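You operate a simulated robot arm through the tools that you are given. There is no shell and no other tool.

The job below is to be done with a simulated robot arm. You get a single attempt, and the scene is never put back.

## Task
Put things in order on the window side of the packing table. At the end: the white drum stands where the silver tall green banded beaker stood; the silver tall green banded beaker stands where the black plug stood; the green peg from the window side of the packing table is on the white carton (marked "CARDS"); the black plug is in the silver steel tray; whatever was shut is shut again. Leave all else as you found it, and nothing knocked over. Set down upright: peg.

It is judged by the outcome, as a careful person would: the job done as asked, and still so three seconds after it is handed in. It fails if anything else is knocked over, pushed out of place, dropped, spilled or broken.

## Robot
A 7-joint arm with a two-finger gripper, fixed in place. Base frame: the origin is at the foot of the arm, x ahead of it, y to its left, z up; the work surface is at about z = 0.91. Readings come in m, rad, newtons and seconds.
With the tool pointing down near the work surface it reaches from about 0.34 to 0.72 m from the base axis. Its first joint turns from -1.152 to 1.152 rad. Payload 2.45 kg.
The TCP is the grasp point between the finger pads, 0.026 m short of the fingertips. In the tool frame z runs along the fingers and y along their closing line. The gripper opens to 0.096 m. The gripper's body begins 0.069 m behind the TCP.
Orientation is that of the tool frame in the base frame, as a unit quaternion [x, y, z, w]. With the fingers straight down and closing along the base's y, the tool's x points along the base's -x, its y along +y and its z along -z.

## Interface
- The arm moves only by the tool servo_tool. Its argument "deltas" is a list that holds one entry, the list of rows, each a list of 7 numbers: the opening, from 0 (shut) to 1 (fully open), then the shift along the tool's x, y, z in units of 200 mm (1.0 is 200 mm), then the turn, a rotation vector about the tool's x, y, z in units of 60 degrees (1.0 is 60 degrees). In form: [[[jaw, x, y, z, wx, wy, wz], ...]]. A call has 1 to 20 rows; each row is the pose to reach, as a shift and turn from the pose commanded when the call began, along the tool's axes at that moment. A call with a number of a shift or a turn outside -1 to 1 is refused whole. Rows are played at 5 a second. More than 0.05 m and 0.15 rad between two rows, or a gripper value outside its range, and nothing of the call is played. A pose out of reach is approached as far as the arm can. The call stops where the force on the tool passes 40 N (or 10 N more than at its start, if that is more) or the arm is blocked; 0.2 s more then pass. Each finger halts on what it meets, pressing with about 24 N; the grip force reading is that of the motor and also rises with nothing between the fingers. The clock runs only during rows and for 0.2 s after the last one: add rows that repeat a pose to give the fingers time. The reply holds the time, the measured pose of the TCP, the force on the tool along the base axes, the opening and the grip force, in the units named above and with some noise, with the torque about the TCP (base axes, N m) and any sound that the robot's microphone picked up.
- Cameras (640 x 400 px; columns grow to the right, rows downward): "scene" is fixed at [0.1745, -0.4106, 1.4085]; the picture's right is [0.61, -0.80, 0.00], its down [-0.57, -0.43, -0.70] and it looks along [0.56, 0.42, -0.71] (base axes); focal length 224 px, centre (320, 200). "wrist" rides on the gripper at [0.082, 0.003, -0.098] in the tool frame; the picture's right is [-0.04, 1.00, 0.00], its down [-0.73, -0.03, -0.68] and it looks along [-0.68, -0.03, 0.73] (tool axes); focal length 256 px, centre (320, 200). There is no depth. A picture from a camera that has moved, and an enlarged one, comes with that camera's place and axes in the base frame and with its lens.
- camera(camera): a new picture of that camera. No time passes.
- close_up(camera, box): a new picture of the part [left, top, right, bottom] of that camera's present view, enlarged. No time passes.
- job_done(): hands the job in; it is judged then, once.

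Places have to be worked out from the pictures, the camera data and where the tool is seen. Open the gripper and draw the arm clear of the work before you hand the job in, unless the task says otherwise.

The tools are called as name(argument=value, ...) on one line, values as JSON. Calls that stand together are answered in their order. servo_tool: Moves the arm, as the interface text tells. Its arguments: {"type":"object","properties":{"deltas":{"type":"array"}},"required":["deltas"]} The other tools are called the same way: camera (camera) takes a picture; close_up (camera, box) takes an enlarged picture of a part of a camera's view; job_done () hands the job in.

At the start:

```text
t: 0.0
position: [0.3434, -0.186, 1.2333]
ee_rot: [0.001, 1.0, 0.0, 0.0]
force: [-0.1, -0.4, -0.7]
wrist_torque: [0.01, 0.0, 0.0]
finger_gap: 0.0959
grip_force: 0.1
```

scene: 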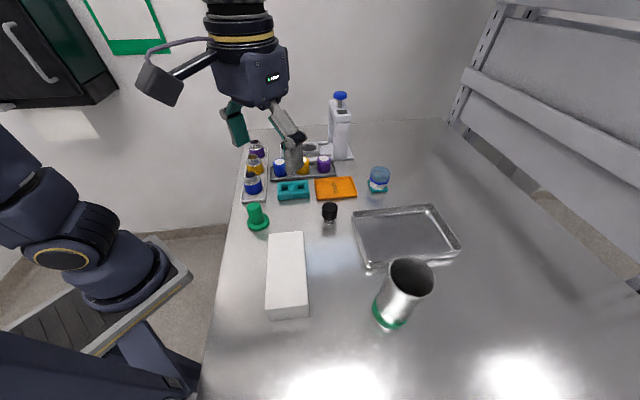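
wrist: 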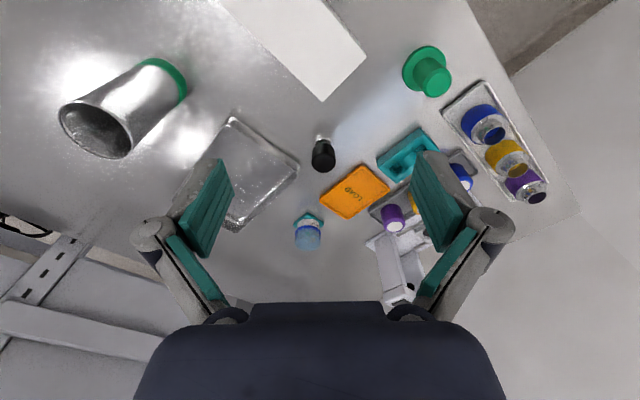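

I start by examining the scene in detail to identify the objects.

close_up(camera="scene", box=[220, 80, 420, 205])

close_up(camera="scene", box=[220, 190, 480, 352])

close_up(camera="wrist", box=[290, 30, 560, 200])

close_up(camera="wrist", box=[260, 120, 480, 310])

```text
3.20 times, centred on (320, 142) of scene
camera zoom: at [0.1745, -0.4106, 1.4085], right [0.61, -0.8, 0.0], down [-0.57, -0.43, -0.7], along [0.56, 0.42, -0.71], focal length 716 px, centre (320, 384)
```

zoom: 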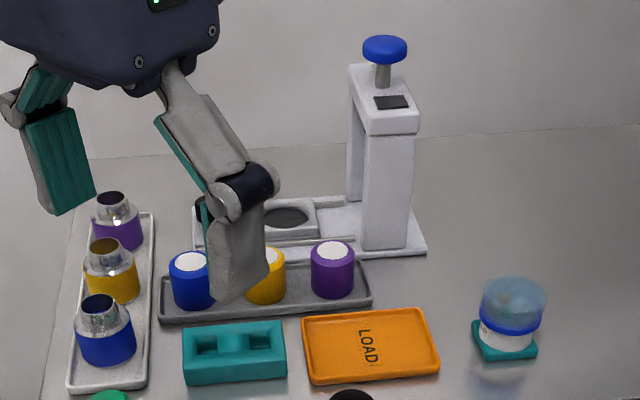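

```text
2.46 times, centred on (350, 271) of scene
camera zoom: at [0.1745, -0.4106, 1.4085], right [0.61, -0.8, 0.0], down [-0.57, -0.43, -0.7], along [0.56, 0.42, -0.71], focal length 551 px, centre (246, 25)
```

zoom: 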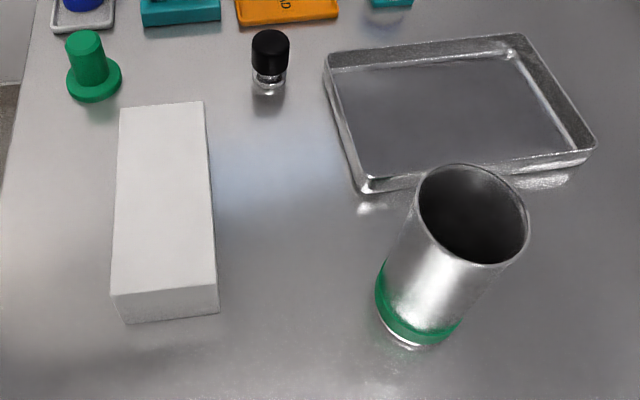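

```text
2.35 times, centred on (425, 115) of wrist
camera zoom: at [0.2611, -0.1841, 1.3312], right [0.04, 1.0, 0.0], down [0.73, -0.03, 0.68], along [0.68, -0.03, -0.73], focal length 602 px, centre (73, 400)
```

zoom: 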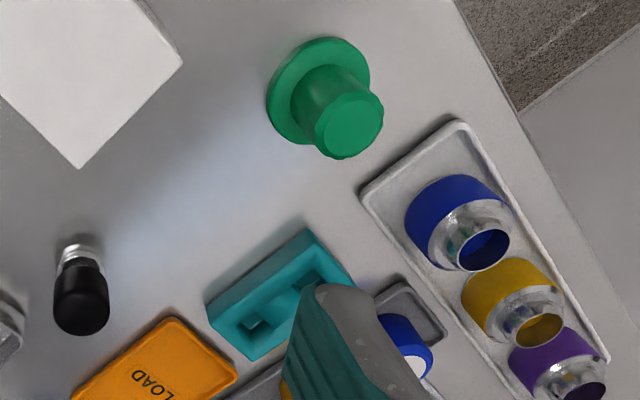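

```text
2.11 times, centred on (370, 215) of wrist
camera zoom: at [0.2611, -0.1841, 1.3312], right [0.04, 1.0, 0.0], down [0.73, -0.03, 0.68], along [0.68, -0.03, -0.73], focal length 539 px, centre (215, 168)
```

zoom: 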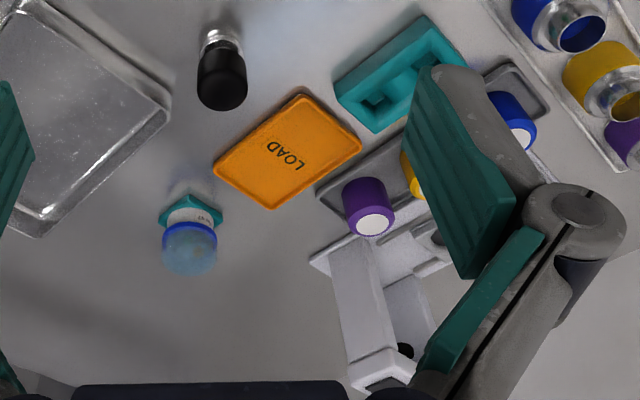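

I need to find the white drum; I zoom in on the capped object, the carton and the rest of the room.

close_up(camera="scene", box=[350, 150, 414, 200])

close_up(camera="wrist", box=[280, 200, 344, 250])

close_up(camera="scene", box=[440, 0, 640, 290])

close_up(camera="scene", box=[250, 220, 330, 330])

close_up(camera="scene", box=[360, 240, 450, 340])

close_up(camera="wrist", box=[0, 0, 320, 240])

```text
8.00 times, centred on (382, 175) of scene
camera zoom: at [0.1745, -0.4106, 1.4085], right [0.61, -0.8, 0.0], down [-0.57, -0.43, -0.7], along [0.56, 0.42, -0.71], focal length 1791 px, centre (-176, 400)
```

zoom: 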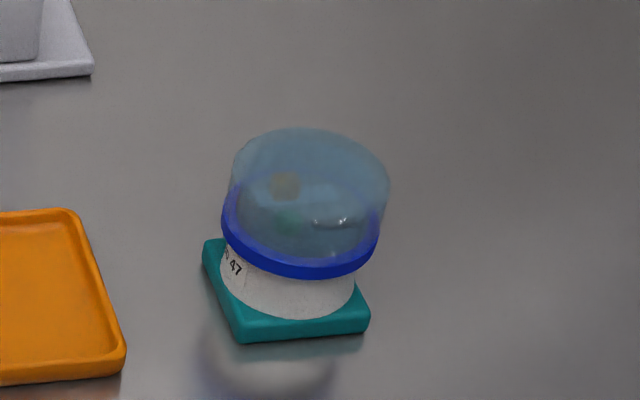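

```text
8.00 times, centred on (312, 225) of wrist
camera zoom: at [0.2611, -0.1841, 1.3312], right [0.04, 1.0, 0.0], down [0.73, -0.03, 0.68], along [0.68, -0.03, -0.73], focal length 2048 px, centre (384, 0)
```

zoom: 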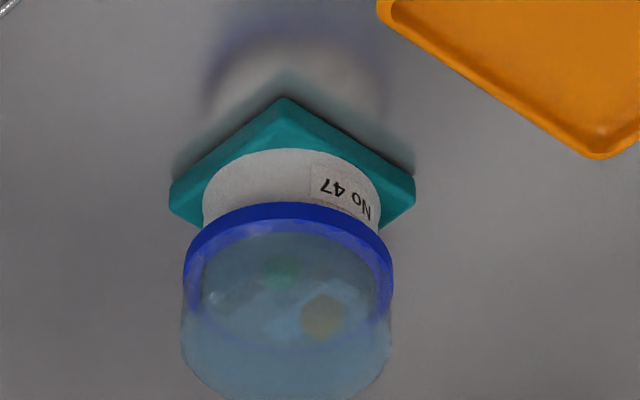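

```text
1.38 times, centred on (540, 145) of scene
camera zoom: at [0.1745, -0.4106, 1.4085], right [0.61, -0.8, 0.0], down [-0.57, -0.43, -0.7], along [0.56, 0.42, -0.71], focal length 309 px, centre (17, 276)
```

zoom: 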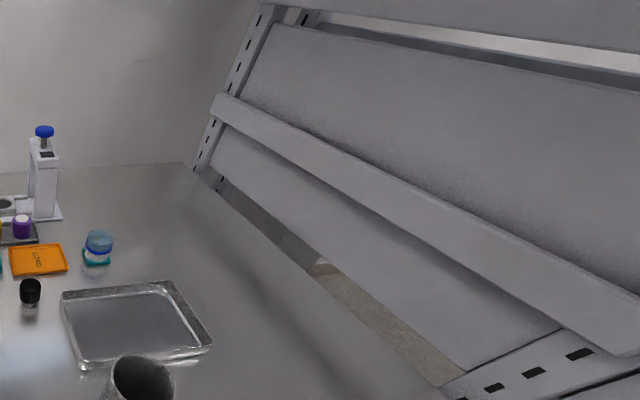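

```text
3.64 times, centred on (290, 275) of scene
camera zoom: at [0.1745, -0.4106, 1.4085], right [0.61, -0.8, 0.0], down [-0.57, -0.43, -0.7], along [0.56, 0.42, -0.71], focal length 814 px, centre (429, -73)
```

zoom: 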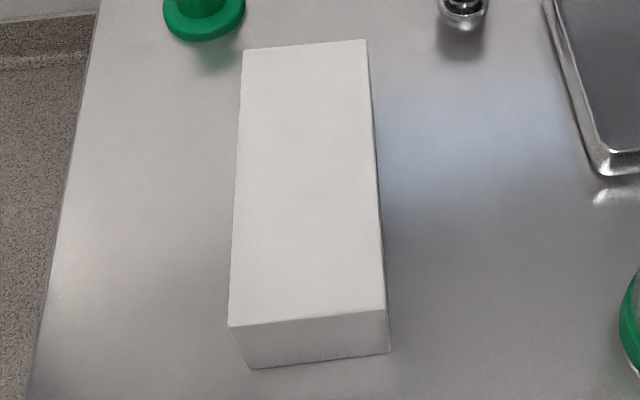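

```text
4.00 times, centred on (405, 290) of scene
camera zoom: at [0.1745, -0.4106, 1.4085], right [0.61, -0.8, 0.0], down [-0.57, -0.43, -0.7], along [0.56, 0.42, -0.71], focal length 896 px, centre (-20, -160)
```

zoom: 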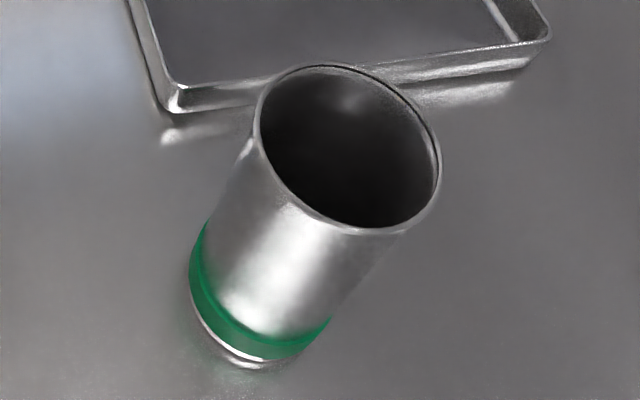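

```text
1.67 times, centred on (160, 120) of wrist
camera zoom: at [0.2611, -0.1841, 1.3312], right [0.04, 1.0, 0.0], down [0.73, -0.03, 0.68], along [0.68, -0.03, -0.73], focal length 427 px, centre (587, 333)
```

zoom: 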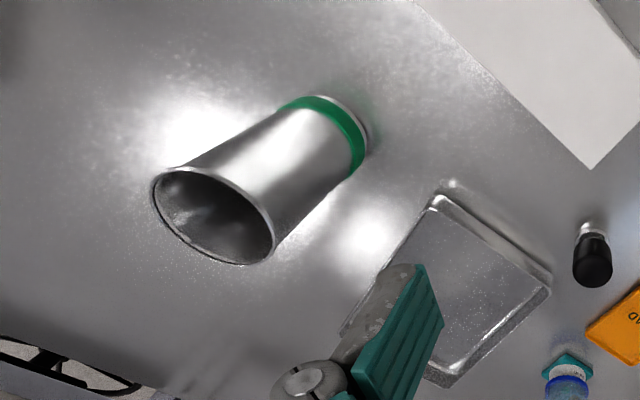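

The white cylinder "No 47" with a translucent blue top on a teal base near (0.73,-0.235) looks like the drum. I'll move the wrist camera nearer, staying high, to inspect it.

servo_tool(deltas=[[[1, -0.2, -0.03, 0.05, 0, 0, 0], [1, -0.4, -0.06, 0.1, 0, 0, 0], [1, -0.6, -0.09, 0.15, 0, 0, 0], [1, -0.8, -0.12, 0.2, 0, 0, 0], [1, -0.95, -0.15, 0.25, 0, 0, 0], [1, -0.95, -0.15, 0.25, 0, 0, 0]]])

camera(camera="wrist")

camera(camera="scene")

```text
t: 1.4
position: [0.5318, -0.2169, 1.1849]
ee_rot: [0.0, 1.0, -0.001, 0.0]
force: [0.1, 0.7, -0.3]
wrist_torque: [-0.01, 0.0, 0.02]
finger_gap: 0.0958
grip_force: 0.0
```

```text
taken
camera wrist: at [0.4501, -0.2138, 1.2819], right [0.04, 1.0, 0.0], down [0.73, -0.03, 0.68], along [0.68, -0.03, -0.73], focal length 256 px, centre (320, 200)
```

wrist: 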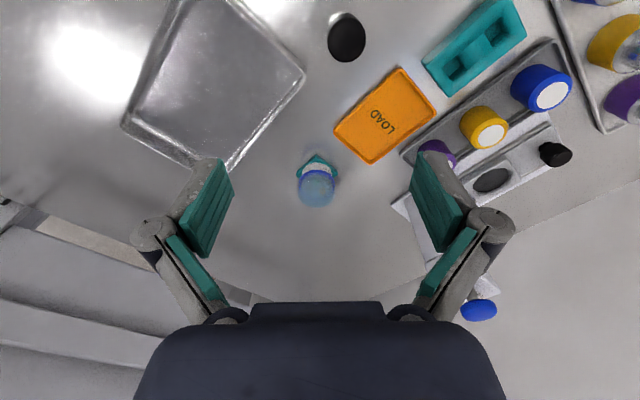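

```text
taken
```

scene: 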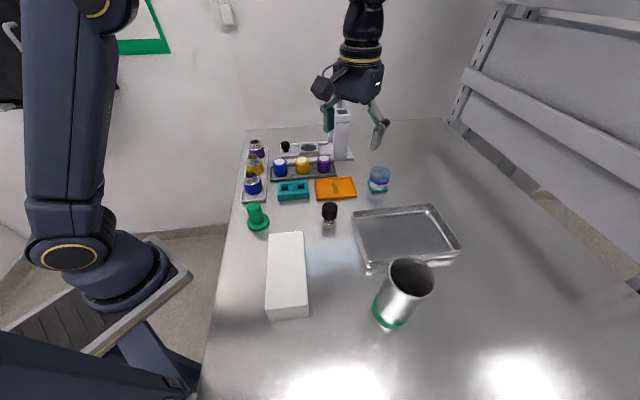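

A further black object is now visible near the press. I zoom in on it, the black item in front, and the drum.

close_up(camera="wrist", box=[280, 140, 360, 220])

close_up(camera="scene", box=[232, 125, 362, 206])

close_up(camera="scene", box=[310, 195, 350, 230])

close_up(camera="wrist", box=[400, 40, 640, 200])

close_up(camera="scene", box=[355, 155, 405, 200])

```text
5.00 times, centred on (320, 180) of wrist
camera zoom: at [0.4501, -0.2138, 1.2819], right [0.04, 1.0, 0.0], down [0.73, -0.03, 0.68], along [0.68, -0.03, -0.73], focal length 1280 px, centre (320, 300)
```

zoom: 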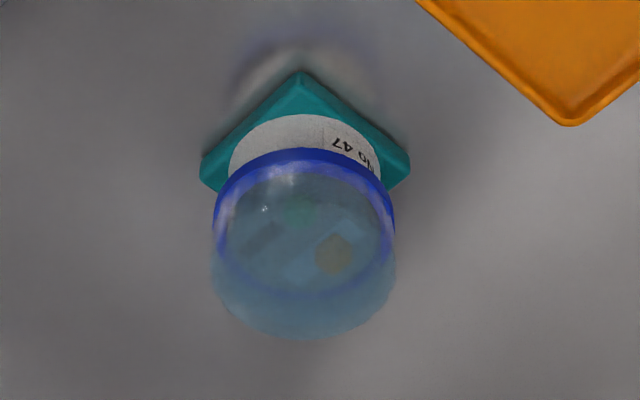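

```text
4.92 times, centred on (297, 166) of scene
camera zoom: at [0.1745, -0.4106, 1.4085], right [0.61, -0.8, 0.0], down [-0.57, -0.43, -0.7], along [0.56, 0.42, -0.71], focal length 1102 px, centre (433, 370)
```

zoom: 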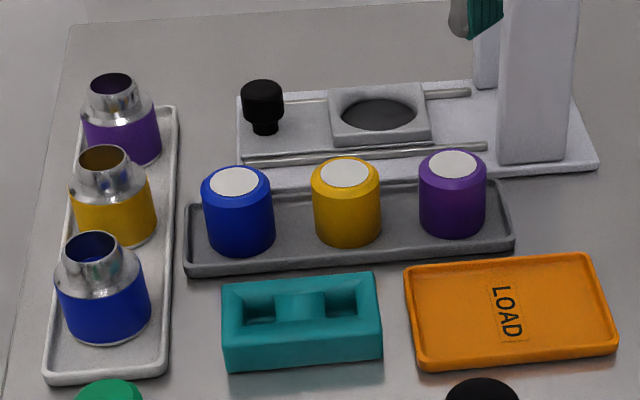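

```text
11.43 times, centred on (330, 212) of scene
camera zoom: at [0.1745, -0.4106, 1.4085], right [0.61, -0.8, 0.0], down [-0.57, -0.43, -0.7], along [0.56, 0.42, -0.71], focal length 2559 px, centre (206, 57)
```

zoom: 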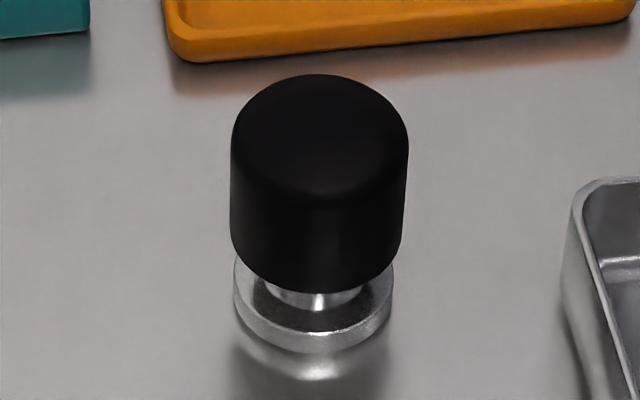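

```text
2.50 times, centred on (520, 120) of wrist
camera zoom: at [0.4501, -0.2138, 1.2819], right [0.04, 1.0, 0.0], down [0.73, -0.03, 0.68], along [0.68, -0.03, -0.73], focal length 640 px, centre (-180, 400)
```

zoom: 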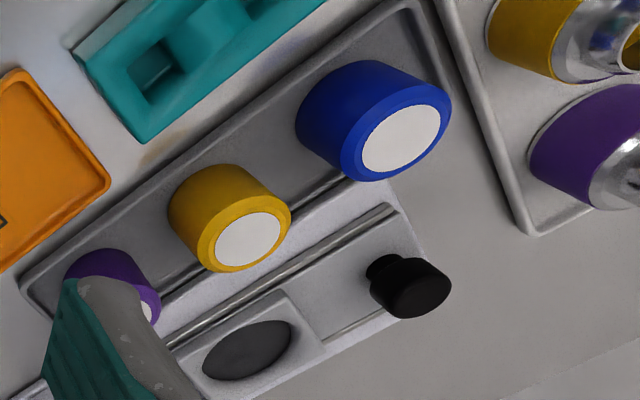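

```text
8.89 times, centred on (380, 178) of scene
camera zoom: at [0.1745, -0.4106, 1.4085], right [0.61, -0.8, 0.0], down [-0.57, -0.43, -0.7], along [0.56, 0.42, -0.71], focal length 1990 px, centre (-213, 400)
```

zoom: 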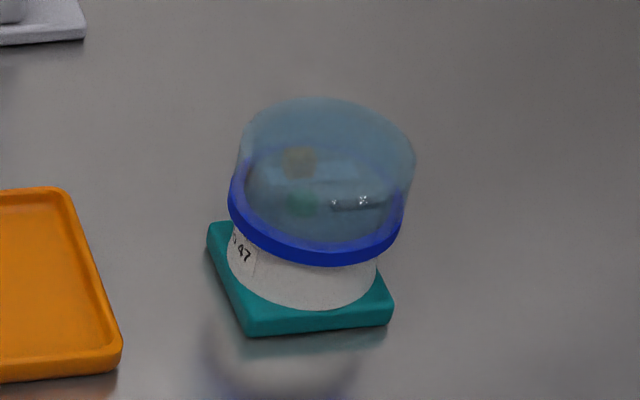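

The plug is a black knob on a silver foot at about (0.511,-0.190), top z≈0.974. I move above it, jaws open, and check alignment.

servo_tool(deltas=[[[1, 0.04, 0.045, 0.2, 0, 0, 0], [1, 0.08, 0.09, 0.4, 0, 0, 0], [1, 0.11, 0.13, 0.58, 0, 0, 0], [1, 0.11, 0.13, 0.667, 0, 0, 0], [1, 0.11, 0.13, 0.667, 0, 0, 0]]])

camera(camera="wrist")

camera(camera="scene")

```text
t: 2.6
position: [0.5102, -0.1903, 1.0506]
ee_rot: [-0.001, 1.0, -0.001, 0.0]
force: [0.0, -0.1, -0.5]
wrist_torque: [-0.01, 0.03, -0.01]
finger_gap: 0.0963
grip_force: 0.0
```

```text
taken
camera wrist: at [0.4275, -0.1876, 1.1473], right [0.04, 1.0, 0.0], down [0.73, -0.03, 0.68], along [0.68, -0.03, -0.73], focal length 256 px, centre (320, 200)
```

wrist: 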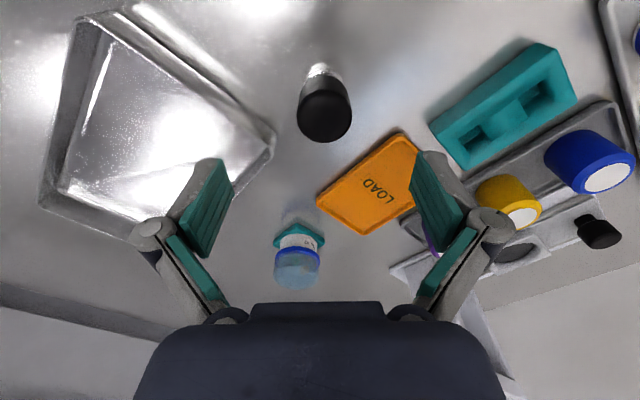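

```text
taken
```

scene: 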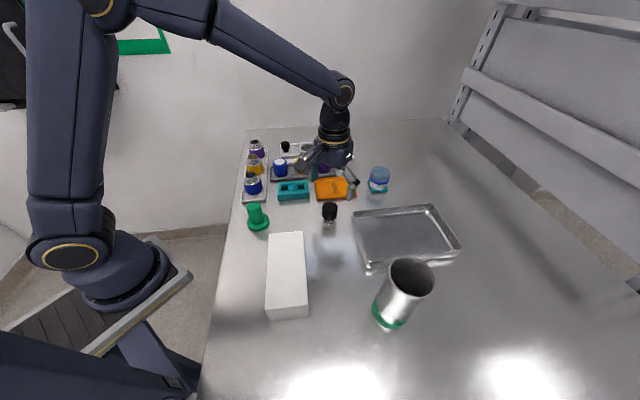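

The plug is centred under the TCP at about (0.510,-0.188). I descend so the pads surround the black part and check.

servo_tool(deltas=[[[1, 0, 0.005, 0.15, 0, 0, 0], [1, 0, 0.01, 0.3, 0, 0, 0], [1, 0, 0.01, 0.4, 0, 0, 0], [1, 0, 0.01, 0.47, 0, 0, 0], [1, 0, 0.01, 0.47, 0, 0, 0]]])

camera(camera="wrist")

close_up(camera="scene", box=[290, 160, 390, 240])

```text
t: 3.8
position: [0.5105, -0.1897, 0.9551]
ee_rot: [0.0, 1.0, 0.0, 0.0]
force: [0.6, 0.1, -0.1]
wrist_torque: [0.01, -0.02, 0.01]
finger_gap: 0.0961
grip_force: 0.0
```

```text
taken
camera wrist: at [0.4288, -0.1869, 1.0533], right [0.04, 1.0, 0.0], down [0.73, -0.03, 0.68], along [0.68, -0.03, -0.73], focal length 256 px, centre (320, 200)
```

wrist: 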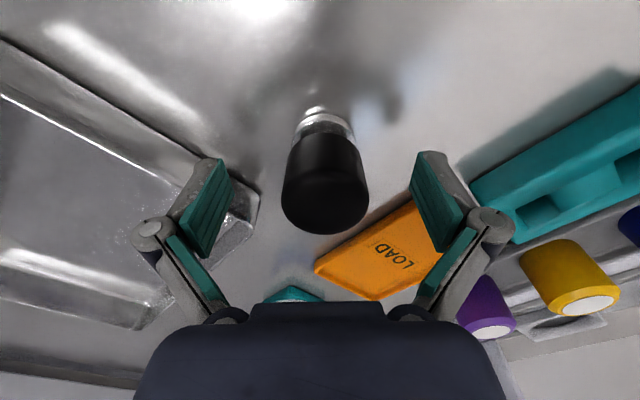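

```text
5.00 times, centred on (340, 200) of scene
camera zoom: at [0.1745, -0.4106, 1.4085], right [0.61, -0.8, 0.0], down [-0.57, -0.43, -0.7], along [0.56, 0.42, -0.71], focal length 1120 px, centre (220, 200)
```

zoom: 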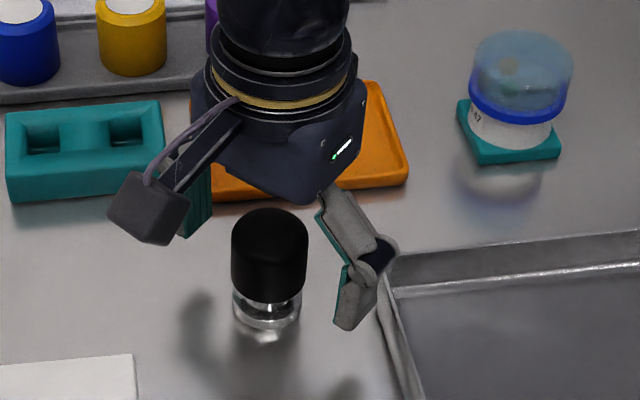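

The plug sits centred between the pads. I close the gripper on it.

servo_tool(deltas=[[[0, 0, 0, 0, 0, 0, 0], [0, 0, 0, 0, 0, 0, 0], [0, 0, 0, 0, 0, 0, 0], [0, 0, 0, 0, 0, 0, 0], [0, 0, 0, 0, 0, 0, 0], [0, 0, 0, 0, 0, 0, 0]]])

camera(camera="wrist")

```text
t: 5.2
position: [0.5113, -0.1903, 0.9554]
ee_rot: [0.0, 1.0, 0.0, 0.001]
force: [0.0, 0.7, 3.4]
wrist_torque: [0.02, 0.02, 0.0]
finger_gap: 0.0407
grip_force: 23.9
```

```text
taken
camera wrist: at [0.4288, -0.1868, 1.0537], right [0.04, 1.0, 0.0], down [0.73, -0.03, 0.68], along [0.68, -0.03, -0.73], focal length 256 px, centre (320, 200)
```

wrist: 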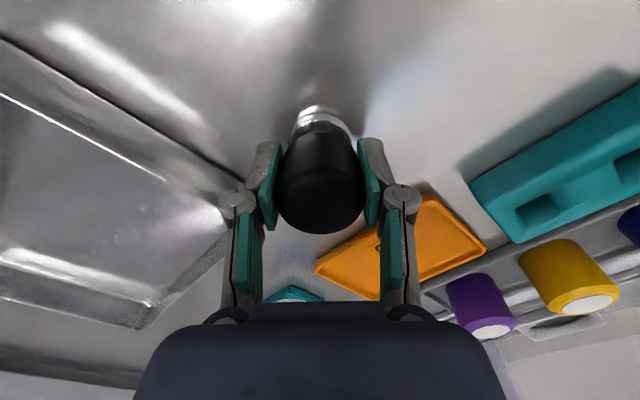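

The grip is firm at 41 mm. I lift 30 mm and see whether the silver foot comes along.

servo_tool(deltas=[[[0, 0, 0, -0.03, 0, 0, 0], [0, 0, 0, -0.08, 0, 0, 0], [0, 0, 0, -0.15, 0, 0, 0], [0, 0, 0, -0.15, 0, 0, 0]]])

close_up(camera="scene", box=[290, 160, 390, 240])

camera(camera="wrist")

```text
t: 6.2
position: [0.5112, -0.1887, 0.9873]
ee_rot: [-0.001, 1.0, 0.0, 0.0]
force: [-1.4, -0.4, -0.4]
wrist_torque: [0.01, -0.01, 0.05]
finger_gap: 0.0407
grip_force: 24.4
```

```text
5.00 times, centred on (340, 200) of scene
camera zoom: at [0.1745, -0.4106, 1.4085], right [0.61, -0.8, 0.0], down [-0.57, -0.43, -0.7], along [0.56, 0.42, -0.71], focal length 1120 px, centre (220, 200)
```

zoom: 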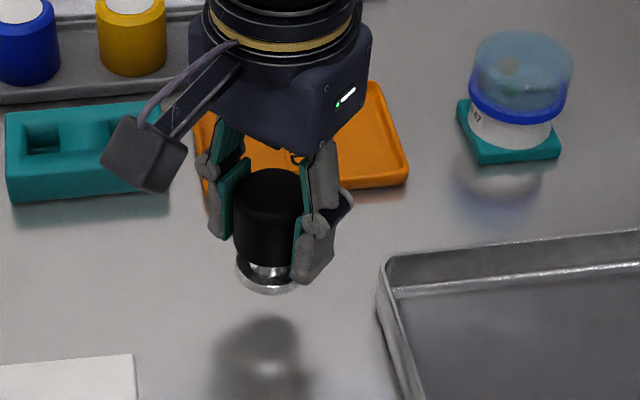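

```text
taken
camera wrist: at [0.4288, -0.1861, 1.0844], right [0.04, 1.0, 0.0], down [0.73, -0.03, 0.68], along [0.68, -0.03, -0.73], focal length 256 px, centre (320, 200)
```

wrist: 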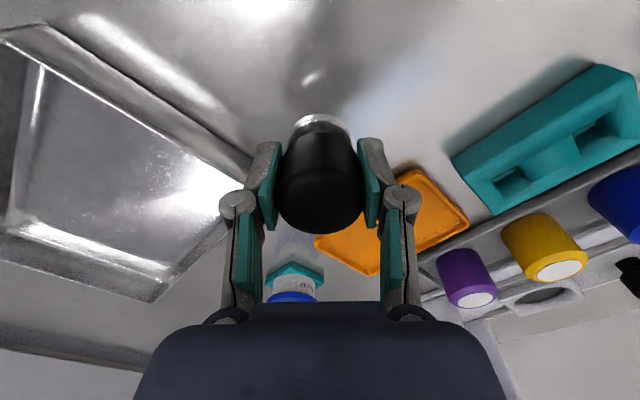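

The plug comes up whole. I carry it over the near part of the steel tray, around (0.56,-0.343), at a safe height.

servo_tool(deltas=[[[0, 0, 0, -0.2, 0, 0, 0], [0, 0, -0.05, -0.4, 0, 0, 0], [0, -0.06, -0.2, -0.4, 0, 0, 0], [0, -0.12, -0.4, -0.4, 0, 0, 0], [0, -0.19, -0.6, -0.4, 0, 0, 0], [0, -0.245, -0.77, -0.4, 0, 0, 0], [0, -0.245, -0.77, -0.4, 0, 0, 0]]])

camera(camera="wrist")

camera(camera="scene")

```text
t: 7.8
position: [0.5595, -0.3414, 1.0655]
ee_rot: [-0.001, 1.0, -0.001, 0.0]
force: [-0.5, 1.0, -1.5]
wrist_torque: [-0.01, 0.02, 0.04]
finger_gap: 0.0406
grip_force: 24.1
```

```text
taken
camera wrist: at [0.4778, -0.339, 1.1629], right [0.04, 1.0, 0.0], down [0.73, -0.03, 0.68], along [0.68, -0.03, -0.73], focal length 256 px, centre (320, 200)
```

wrist: 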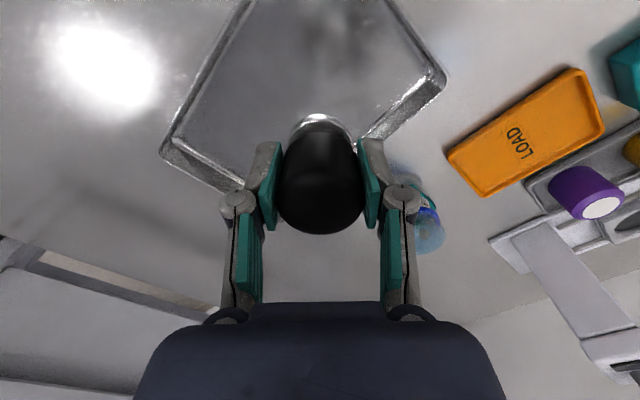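

```text
taken
```

scene: 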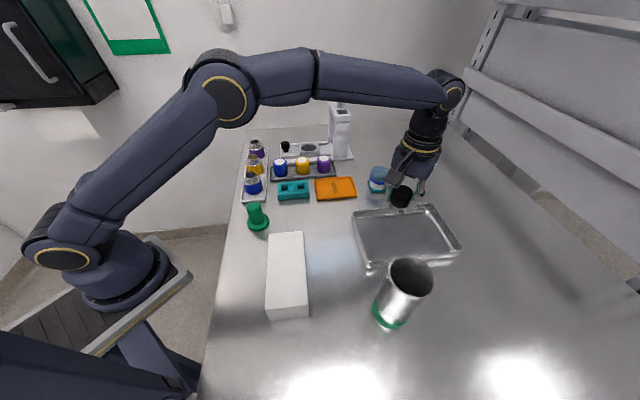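

The spot is well inside the tray. I lower the plug towards the tray floor.

servo_tool(deltas=[[[0, 0, 0, 0.15, 0, 0, 0], [0, 0, 0, 0.3, 0, 0, 0], [0, 0, 0, 0.42, 0, 0, 0], [0, 0, 0, 0.49, 0, 0, 0], [0, 0, 0, 0.51, 0, 0, 0], [0, 0, 0, 0.51, 0, 0, 0]]])

close_up(camera="scene", box=[340, 170, 480, 280])

camera(camera="wrist")

```text
t: 9.2
position: [0.5607, -0.3423, 0.964]
ee_rot: [0.0, 1.0, 0.0, 0.001]
force: [-0.7, -0.4, -0.9]
wrist_torque: [-0.02, 0.04, -0.01]
finger_gap: 0.0404
grip_force: 23.4
```

```text
3.64 times, centred on (410, 225) of scene
camera zoom: at [0.1745, -0.4106, 1.4085], right [0.61, -0.8, 0.0], down [-0.57, -0.43, -0.7], along [0.56, 0.42, -0.71], focal length 814 px, centre (-7, 109)
```

zoom: 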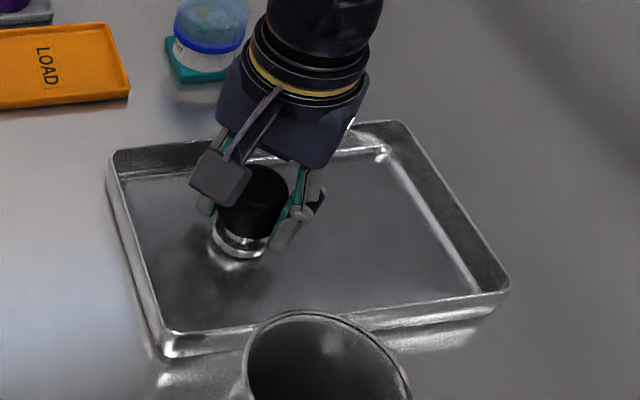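

```text
taken
camera wrist: at [0.4782, -0.3402, 1.061], right [0.04, 1.0, 0.0], down [0.73, -0.03, 0.68], along [0.68, -0.03, -0.73], focal length 256 px, centre (320, 200)
```

wrist: 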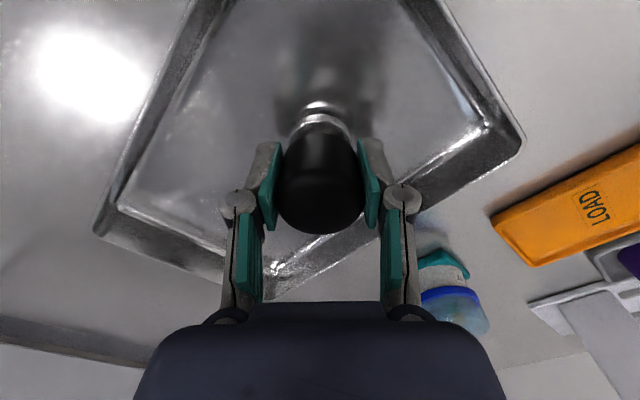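

Just above the floor; I creep down a few millimetres until contact shows.

servo_tool(deltas=[[[0, 0, 0, 0.008, 0, 0, 0], [0, 0, 0, 0.015, 0, 0, 0], [0, 0, 0, 0.02, 0, 0, 0], [0, 0, 0, 0.02, 0, 0, 0]]])

```text
t: 10.2
position: [0.5615, -0.342, 0.9608]
ee_rot: [0.0, 1.0, -0.001, 0.0]
force: [-0.8, 0.4, 3.1]
wrist_torque: [-0.03, 0.03, -0.01]
finger_gap: 0.0406
grip_force: 24.3
```

servo_tool(deltas=[[[0, 0, 0, 0.006, 0, 0, 0], [0, 0, 0, 0.012, 0, 0, 0], [0, 0, 0, 0.012, 0, 0, 0]]])

```text
t: 11.0
position: [0.56, -0.3425, 0.9587]
ee_rot: [-0.001, 1.0, -0.001, 0.0]
force: [-2.0, 3.9, 18.7]
wrist_torque: [0.05, 0.0, 0.02]
finger_gap: 0.0406
grip_force: 24.4
```

Contact confirmed (about 19 N). I ease up slightly, then open the jaws gradually and retreat upward.

servo_tool(deltas=[[[0, 0, 0, -0.008, 0, 0, 0], [0.5, 0, 0, -0.008, 0, 0, 0], [0.6, 0, 0, -0.008, 0, 0, 0], [0.8, 0, 0, -0.008, 0, 0, 0], [0.9, 0, 0, -0.008, 0, 0, 0], [0.9, 0, 0, -0.1, 0, 0, 0], [0.9, 0, 0, -0.3, 0, 0, 0], [0.9, 0, 0, -0.5, 0, 0, 0], [0.9, 0, 0, -0.7, 0, 0, 0], [0.9, 0, 0, -0.9, 0, 0, 0], [0.9, 0, 0, -0.9, 0, 0, 0]]])

camera(camera="wrist")

camera(camera="scene")

```text
t: 13.4
position: [0.5608, -0.3441, 1.1398]
ee_rot: [0.0, 1.0, 0.0, 0.0]
force: [-0.1, 0.6, -0.4]
wrist_torque: [0.0, 0.01, -0.01]
finger_gap: 0.0866
grip_force: 0.1
```

```text
taken
camera wrist: at [0.479, -0.3405, 1.2365], right [0.04, 1.0, 0.0], down [0.73, -0.03, 0.68], along [0.68, -0.03, -0.73], focal length 256 px, centre (320, 200)
```

wrist: 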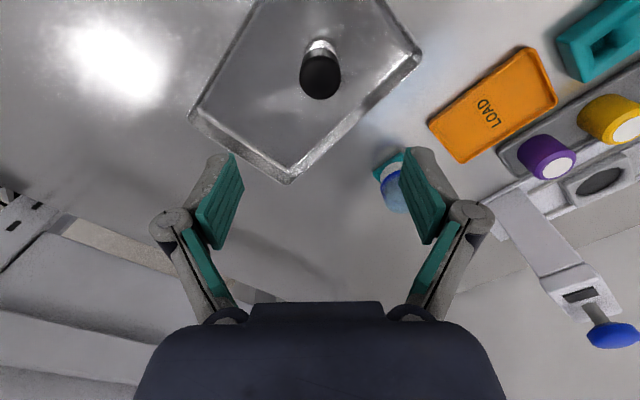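

```text
taken
```

scene: 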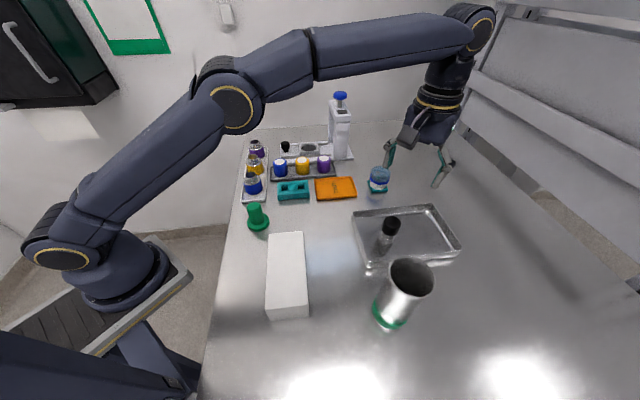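

The plug stands in the tray. Now I go up and over toward the beaker for a measuring look.

servo_tool(deltas=[[[1, 0, 0, -0.23, 0, 0, 0], [1, 0, 0, -0.45, 0, 0, 0], [1, 0, 0, -0.68, 0, 0, 0], [1, 0.2, -0.1, -0.7, 0, 0, 0], [1, 0.4, -0.2, -0.7, 0, 0, 0], [1, 0.6, -0.3, -0.7, 0, 0, 0], [1, 0.8, -0.43, -0.7, 0, 0, 0], [1, 0.8, -0.43, -0.7, 0, 0, 0]]])

camera(camera="wrist")

camera(camera="scene")

```text
t: 15.2
position: [0.3981, -0.4193, 1.2696]
ee_rot: [-0.002, 1.0, -0.001, 0.0]
force: [0.4, 0.3, -0.2]
wrist_torque: [-0.02, 0.02, 0.01]
finger_gap: 0.0959
grip_force: 0.2
out of reach, approached as far as the arm can: row 1, 2, 3, 4, 5, 6, 7, 8
```

```text
taken
camera wrist: at [0.3163, -0.4166, 1.3672], right [0.04, 1.0, 0.0], down [0.73, -0.03, 0.68], along [0.68, -0.03, -0.73], focal length 256 px, centre (320, 200)
```

wrist: 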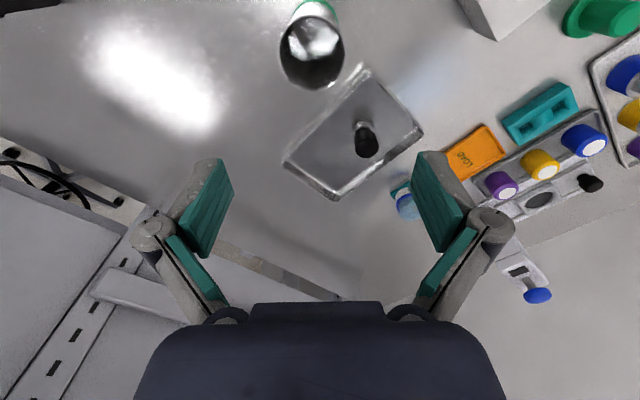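

```text
taken
```

scene: 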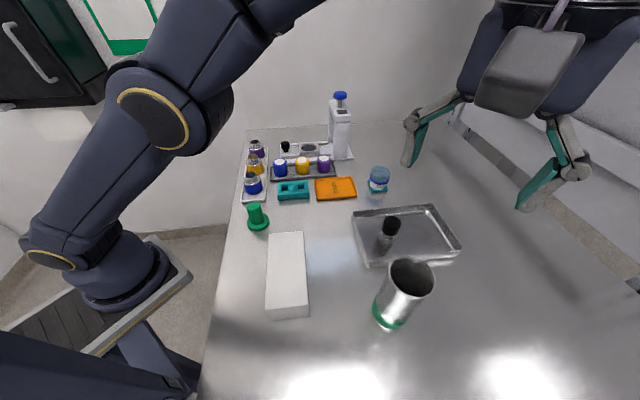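

The beaker's rim centre works out at about (0.379,-0.429), rim z≈1.09, diameter about 68 mm. I move above it with the fingertips still above the rim.

servo_tool(deltas=[[[1, 0.05, 0, 0.15, 0, 0, 0], [1, 0.1, 0, 0.3, 0, 0, 0], [1, 0.1, 0, 0.45, 0, 0, 0], [1, 0.1, 0, 0.5, 0, 0, 0], [1, 0.1, 0, 0.5, 0, 0, 0]]])

camera(camera="wrist")

camera(camera="scene")

```text
t: 16.4
position: [0.3802, -0.4187, 1.1709]
ee_rot: [-0.001, 1.0, 0.0, 0.0]
force: [0.3, 0.9, -0.3]
wrist_torque: [-0.01, -0.01, 0.0]
finger_gap: 0.0961
grip_force: 0.1
```

```text
taken
camera wrist: at [0.2975, -0.4166, 1.2683], right [0.04, 1.0, 0.0], down [0.73, -0.03, 0.68], along [0.68, -0.03, -0.73], focal length 256 px, centre (320, 200)
```

wrist: 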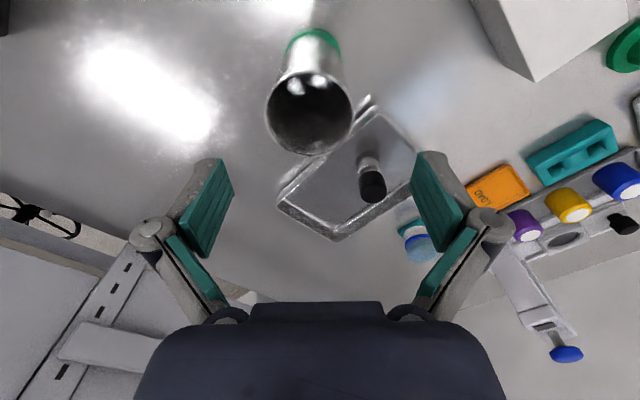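

```text
taken
```

scene: 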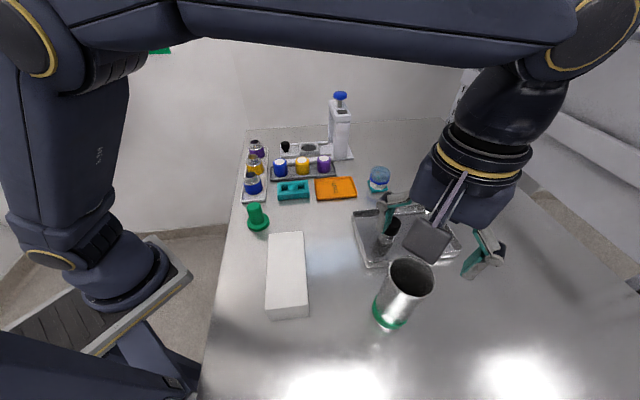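

Centre confirmed at (0.379,-0.429). I align in y and descend so the pads straddle the upper wall.

servo_tool(deltas=[[[1, 0, -0.05, 0, 0, 0, 0], [1, 0, -0.05, 0.15, 0, 0, 0], [1, 0, -0.05, 0.3, 0, 0, 0], [1, 0, -0.05, 0.45, 0, 0, 0], [1, 0, -0.05, 0.55, 0, 0, 0], [1, 0, -0.05, 0.62, 0, 0, 0], [1, 0, -0.05, 0.62, 0, 0, 0]]])

camera(camera="wrist")

camera(camera="scene")

```text
t: 18.0
position: [0.3773, -0.4303, 1.0467]
ee_rot: [-0.001, 1.0, 0.0, 0.0]
force: [-0.1, 0.0, -0.6]
wrist_torque: [-0.02, 0.01, -0.02]
finger_gap: 0.096
grip_force: 0.0
```

```text
taken
camera wrist: at [0.2968, -0.4277, 1.1451], right [0.04, 1.0, 0.0], down [0.73, -0.03, 0.68], along [0.68, -0.03, -0.73], focal length 256 px, centre (320, 200)
```

wrist: 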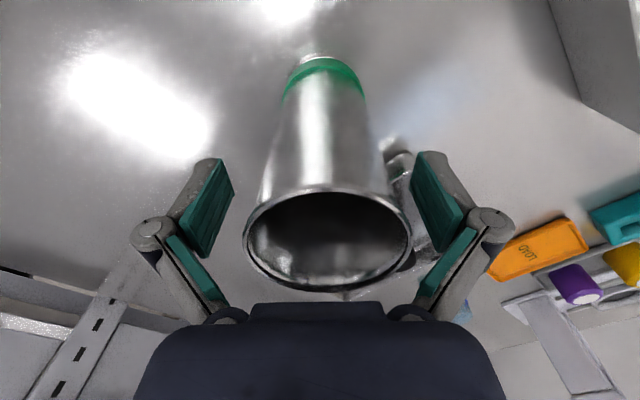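

```text
taken
```

scene: 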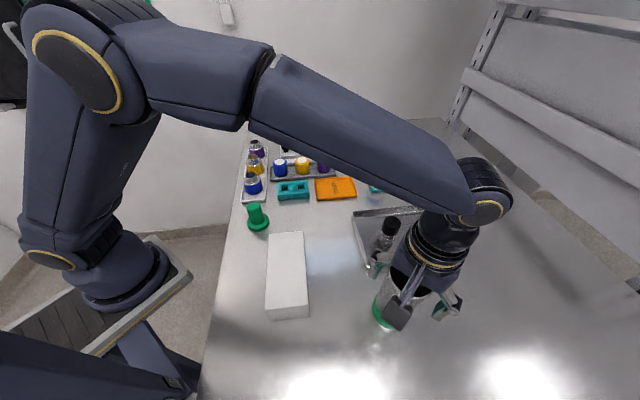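

Rim top at about 1.08, diameter 68 mm, centred. I lower another 14 mm and close.

servo_tool(deltas=[[[1, -0.005, 0.005, 0.04, 0, 0, 0], [1, -0.005, 0.005, 0.07, 0, 0, 0], [1, -0.005, 0.005, 0.07, 0, 0, 0], [0, -0.005, 0.005, 0.07, 0, 0, 0], [0, -0.005, 0.005, 0.07, 0, 0, 0], [0, -0.005, 0.005, 0.07, 0, 0, 0], [0, -0.005, 0.005, 0.07, 0, 0, 0], [0, -0.005, 0.005, 0.07, 0, 0, 0]]])

camera(camera="wrist")

```text
t: 19.8
position: [0.3812, -0.4291, 1.0349]
ee_rot: [-0.001, 1.0, -0.002, 0.002]
force: [0.2, 5.0, 24.7]
wrist_torque: [-0.23, -0.07, 0.02]
finger_gap: 0.0794
grip_force: 24.4
```

```text
taken
camera wrist: at [0.2984, -0.4261, 1.133], right [0.04, 1.0, 0.0], down [0.73, -0.03, 0.68], along [0.68, -0.03, -0.73], focal length 256 px, centre (320, 200)
```

wrist: 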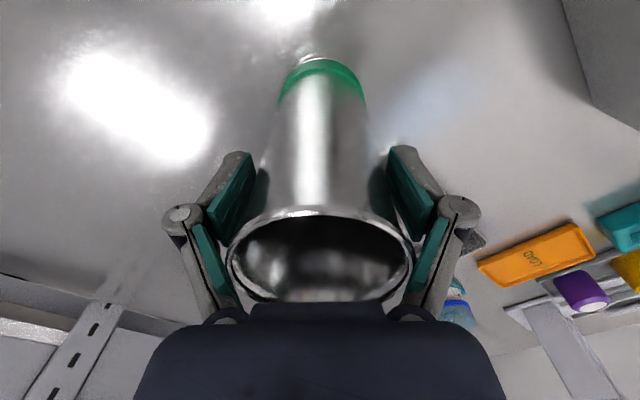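

The jaws stopped at 79 mm with upward force – the finger knuckles are catching the rim. I open again and re-grip higher so only the pads touch.

servo_tool(deltas=[[[1, 0, 0, 0, 0, 0, 0], [1, 0, 0, 0, 0, 0, 0], [1, 0, 0, 0, 0, 0, 0], [1, 0, 0, -0.08, 0, 0, 0], [1, 0, 0, -0.15, 0, 0, 0], [1, 0, 0, -0.15, 0, 0, 0]]])

camera(camera="wrist")

close_up(camera="scene", box=[340, 200, 500, 340])

```text
t: 21.2
position: [0.3797, -0.4302, 1.0636]
ee_rot: [0.0, 1.0, 0.001, -0.001]
force: [-0.4, -0.5, -0.5]
wrist_torque: [0.03, 0.02, -0.04]
finger_gap: 0.0962
grip_force: 0.1
```

```text
taken
camera wrist: at [0.2978, -0.4269, 1.1614], right [0.04, 1.0, 0.0], down [0.73, -0.03, 0.68], along [0.68, -0.03, -0.73], focal length 256 px, centre (320, 200)
```

wrist: 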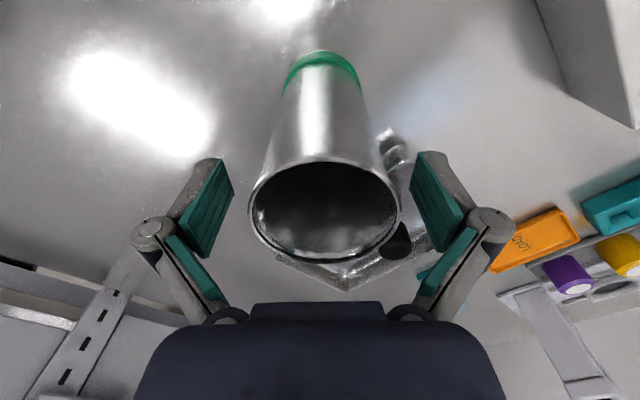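

```text
2.86 times, centred on (420, 270) of scene
camera zoom: at [0.1745, -0.4106, 1.4085], right [0.61, -0.8, 0.0], down [-0.57, -0.43, -0.7], along [0.56, 0.42, -0.71], focal length 640 px, centre (34, 0)
```

zoom: 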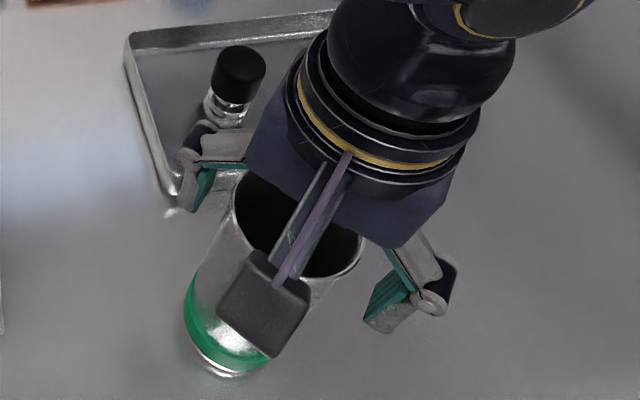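

Now the rim is only 16 mm above the TCP. I close.

servo_tool(deltas=[[[0, 0, 0, 0, 0, 0, 0], [0, 0, 0, 0, 0, 0, 0], [0, 0, 0, 0, 0, 0, 0], [0, 0, 0, 0, 0, 0, 0], [0, 0, 0, 0, 0, 0, 0]]])

camera(camera="wrist")

```text
t: 22.4
position: [0.3807, -0.4291, 1.0644]
ee_rot: [-0.001, 1.0, 0.0, 0.0]
force: [-0.7, 2.7, 5.2]
wrist_torque: [0.12, -0.02, -0.04]
finger_gap: 0.0701
grip_force: 24.1
```

```text
taken
camera wrist: at [0.2978, -0.4267, 1.1615], right [0.04, 1.0, 0.0], down [0.73, -0.03, 0.68], along [0.68, -0.03, -0.73], focal length 256 px, centre (320, 200)
```

wrist: 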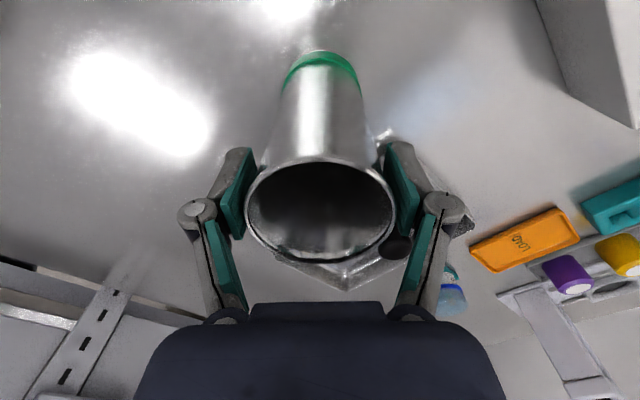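

Gap 70 mm with firm grip on the rim zone. I lift 20 mm to test the hold.

servo_tool(deltas=[[[0, 0, 0, -0.03, 0, 0, 0], [0, 0, 0, -0.06, 0, 0, 0], [0, 0, 0, -0.1, 0, 0, 0], [0, 0, 0, -0.1, 0, 0, 0]]])

camera(camera="wrist")

close_up(camera="scene", box=[340, 200, 500, 340])

```text
t: 23.4
position: [0.3805, -0.43, 1.0846]
ee_rot: [0.0, 1.0, -0.001, 0.0]
force: [-0.4, 0.8, -1.6]
wrist_torque: [0.01, 0.01, 0.01]
finger_gap: 0.07
grip_force: 24.3
```

```text
taken
camera wrist: at [0.2982, -0.4265, 1.1817], right [0.04, 1.0, 0.0], down [0.73, -0.03, 0.68], along [0.68, -0.03, -0.73], focal length 256 px, centre (320, 200)
```

wrist: 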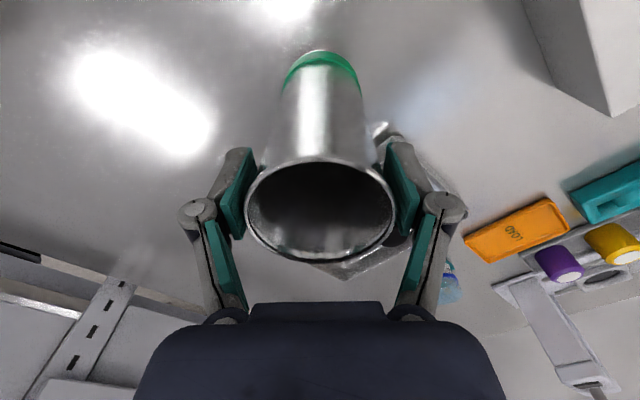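

```text
2.86 times, centred on (420, 270) of scene
camera zoom: at [0.1745, -0.4106, 1.4085], right [0.61, -0.8, 0.0], down [-0.57, -0.43, -0.7], along [0.56, 0.42, -0.71], focal length 640 px, centre (34, 0)
```

zoom: 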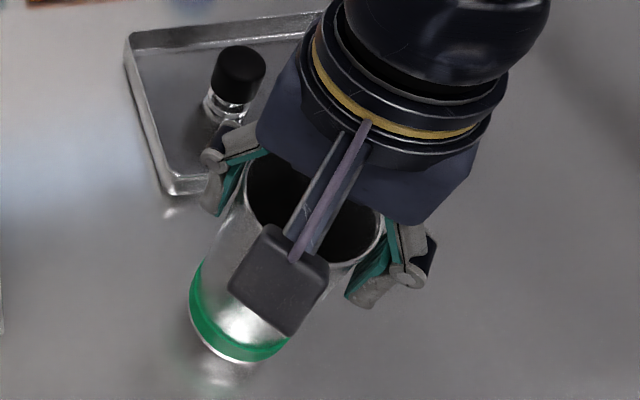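

It lifts cleanly. I raise it so its base clears everything (bottom ≈1.016) and carry it towards the plug's former spot at (0.512,-0.191).

servo_tool(deltas=[[[0, 0, 0, -0.15, 0, 0, 0], [0, 0, 0, -0.3, 0, 0, 0], [0, 0, 0, -0.43, 0, 0, 0], [0, -0.1, 0.18, -0.43, 0, 0, 0], [0, -0.2, 0.36, -0.43, 0, 0, 0], [0, -0.3, 0.54, -0.43, 0, 0, 0], [0, -0.4, 0.72, -0.43, 0, 0, 0], [0, -0.5, 0.9, -0.43, 0, 0, 0], [0, -0.5, 0.9, -0.43, 0, 0, 0]]])

camera(camera="scene")

```text
t: 25.4
position: [0.4811, -0.2493, 1.169]
ee_rot: [0.0, 1.0, 0.0, 0.0]
force: [-0.3, 0.3, -1.3]
wrist_torque: [0.0, 0.02, -0.02]
finger_gap: 0.07
grip_force: 23.8
```

```text
taken
```

scene: 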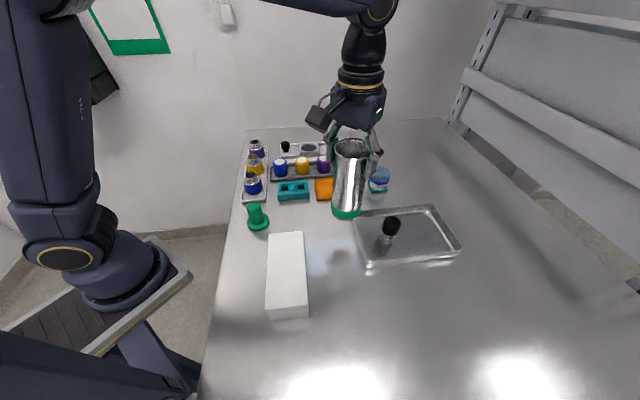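

servo_tool(deltas=[[[0, -0.08, 0.15, 0, 0, 0, 0], [0, -0.155, 0.292, 0, 0, 0, 0], [0, -0.155, 0.292, 0.12, 0, 0, 0], [0, -0.155, 0.292, 0.25, 0, 0, 0], [0, -0.155, 0.292, 0.38, 0, 0, 0], [0, -0.155, 0.292, 0.46, 0, 0, 0], [0, -0.155, 0.292, 0.49, 0, 0, 0], [0, -0.155, 0.292, 0.49, 0, 0, 0]]])

camera(camera="wrist")

camera(camera="scene")

```text
t: 27.2
position: [0.51, -0.1905, 1.0705]
ee_rot: [0.0, 1.0, 0.001, 0.0]
force: [-0.2, -0.5, -1.0]
wrist_torque: [-0.01, 0.0, 0.01]
finger_gap: 0.0702
grip_force: 24.5
```

```text
taken
camera wrist: at [0.4288, -0.1885, 1.169], right [0.04, 1.0, 0.0], down [0.73, -0.03, 0.68], along [0.68, -0.03, -0.73], focal length 256 px, centre (320, 200)
```

wrist: 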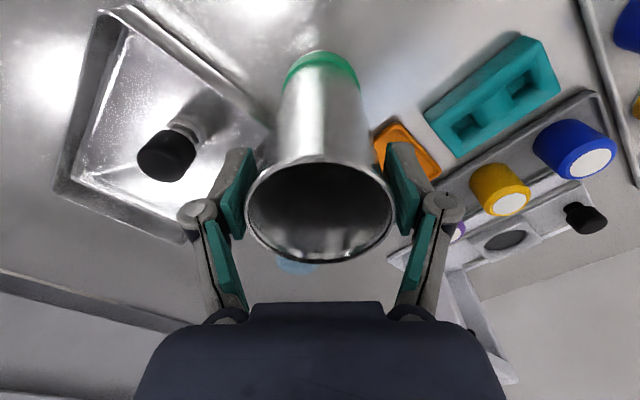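

```text
taken
```

scene: 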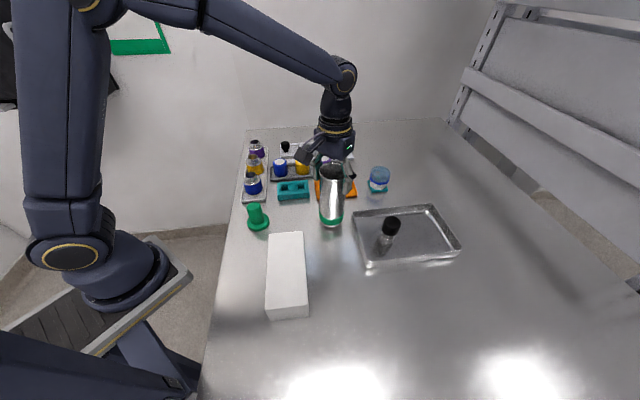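

The beaker hangs directly over the plug's old spot. I lower it gently until the base touches.

servo_tool(deltas=[[[0, -0.006, 0, 0.01, 0, 0, 0], [0, -0.006, 0, 0.02, 0, 0, 0], [0, -0.006, 0, 0.028, 0, 0, 0], [0, -0.006, 0, 0.028, 0, 0, 0]]])

```text
t: 28.2
position: [0.5124, -0.1911, 1.0654]
ee_rot: [0.0, 1.0, -0.001, 0.0]
force: [-0.5, 0.7, -1.8]
wrist_torque: [0.04, 0.01, 0.05]
finger_gap: 0.0702
grip_force: 23.6
```

servo_tool(deltas=[[[0, 0, 0, 0.005, 0, 0, 0], [0, 0, 0, 0.01, 0, 0, 0], [0, 0, 0, 0.01, 0, 0, 0]]])

```text
t: 29.0
position: [0.512, -0.1901, 1.0642]
ee_rot: [-0.001, 1.0, 0.0, 0.0]
force: [0.1, 0.0, -0.5]
wrist_torque: [-0.02, 0.06, -0.01]
finger_gap: 0.0699
grip_force: 24.0
```

Force only just starts changing; one or two millimetres more.

servo_tool(deltas=[[[0, 0, 0, 0.005, 0, 0, 0], [0, 0, 0, 0.008, 0, 0, 0], [0, 0, 0, 0.008, 0, 0, 0]]])

```text
t: 29.8
position: [0.5125, -0.189, 1.063]
ee_rot: [0.0, 1.0, 0.0, 0.001]
force: [-2.1, 2.8, 13.9]
wrist_torque: [0.02, 0.23, 0.0]
finger_gap: 0.0701
grip_force: 23.7
```

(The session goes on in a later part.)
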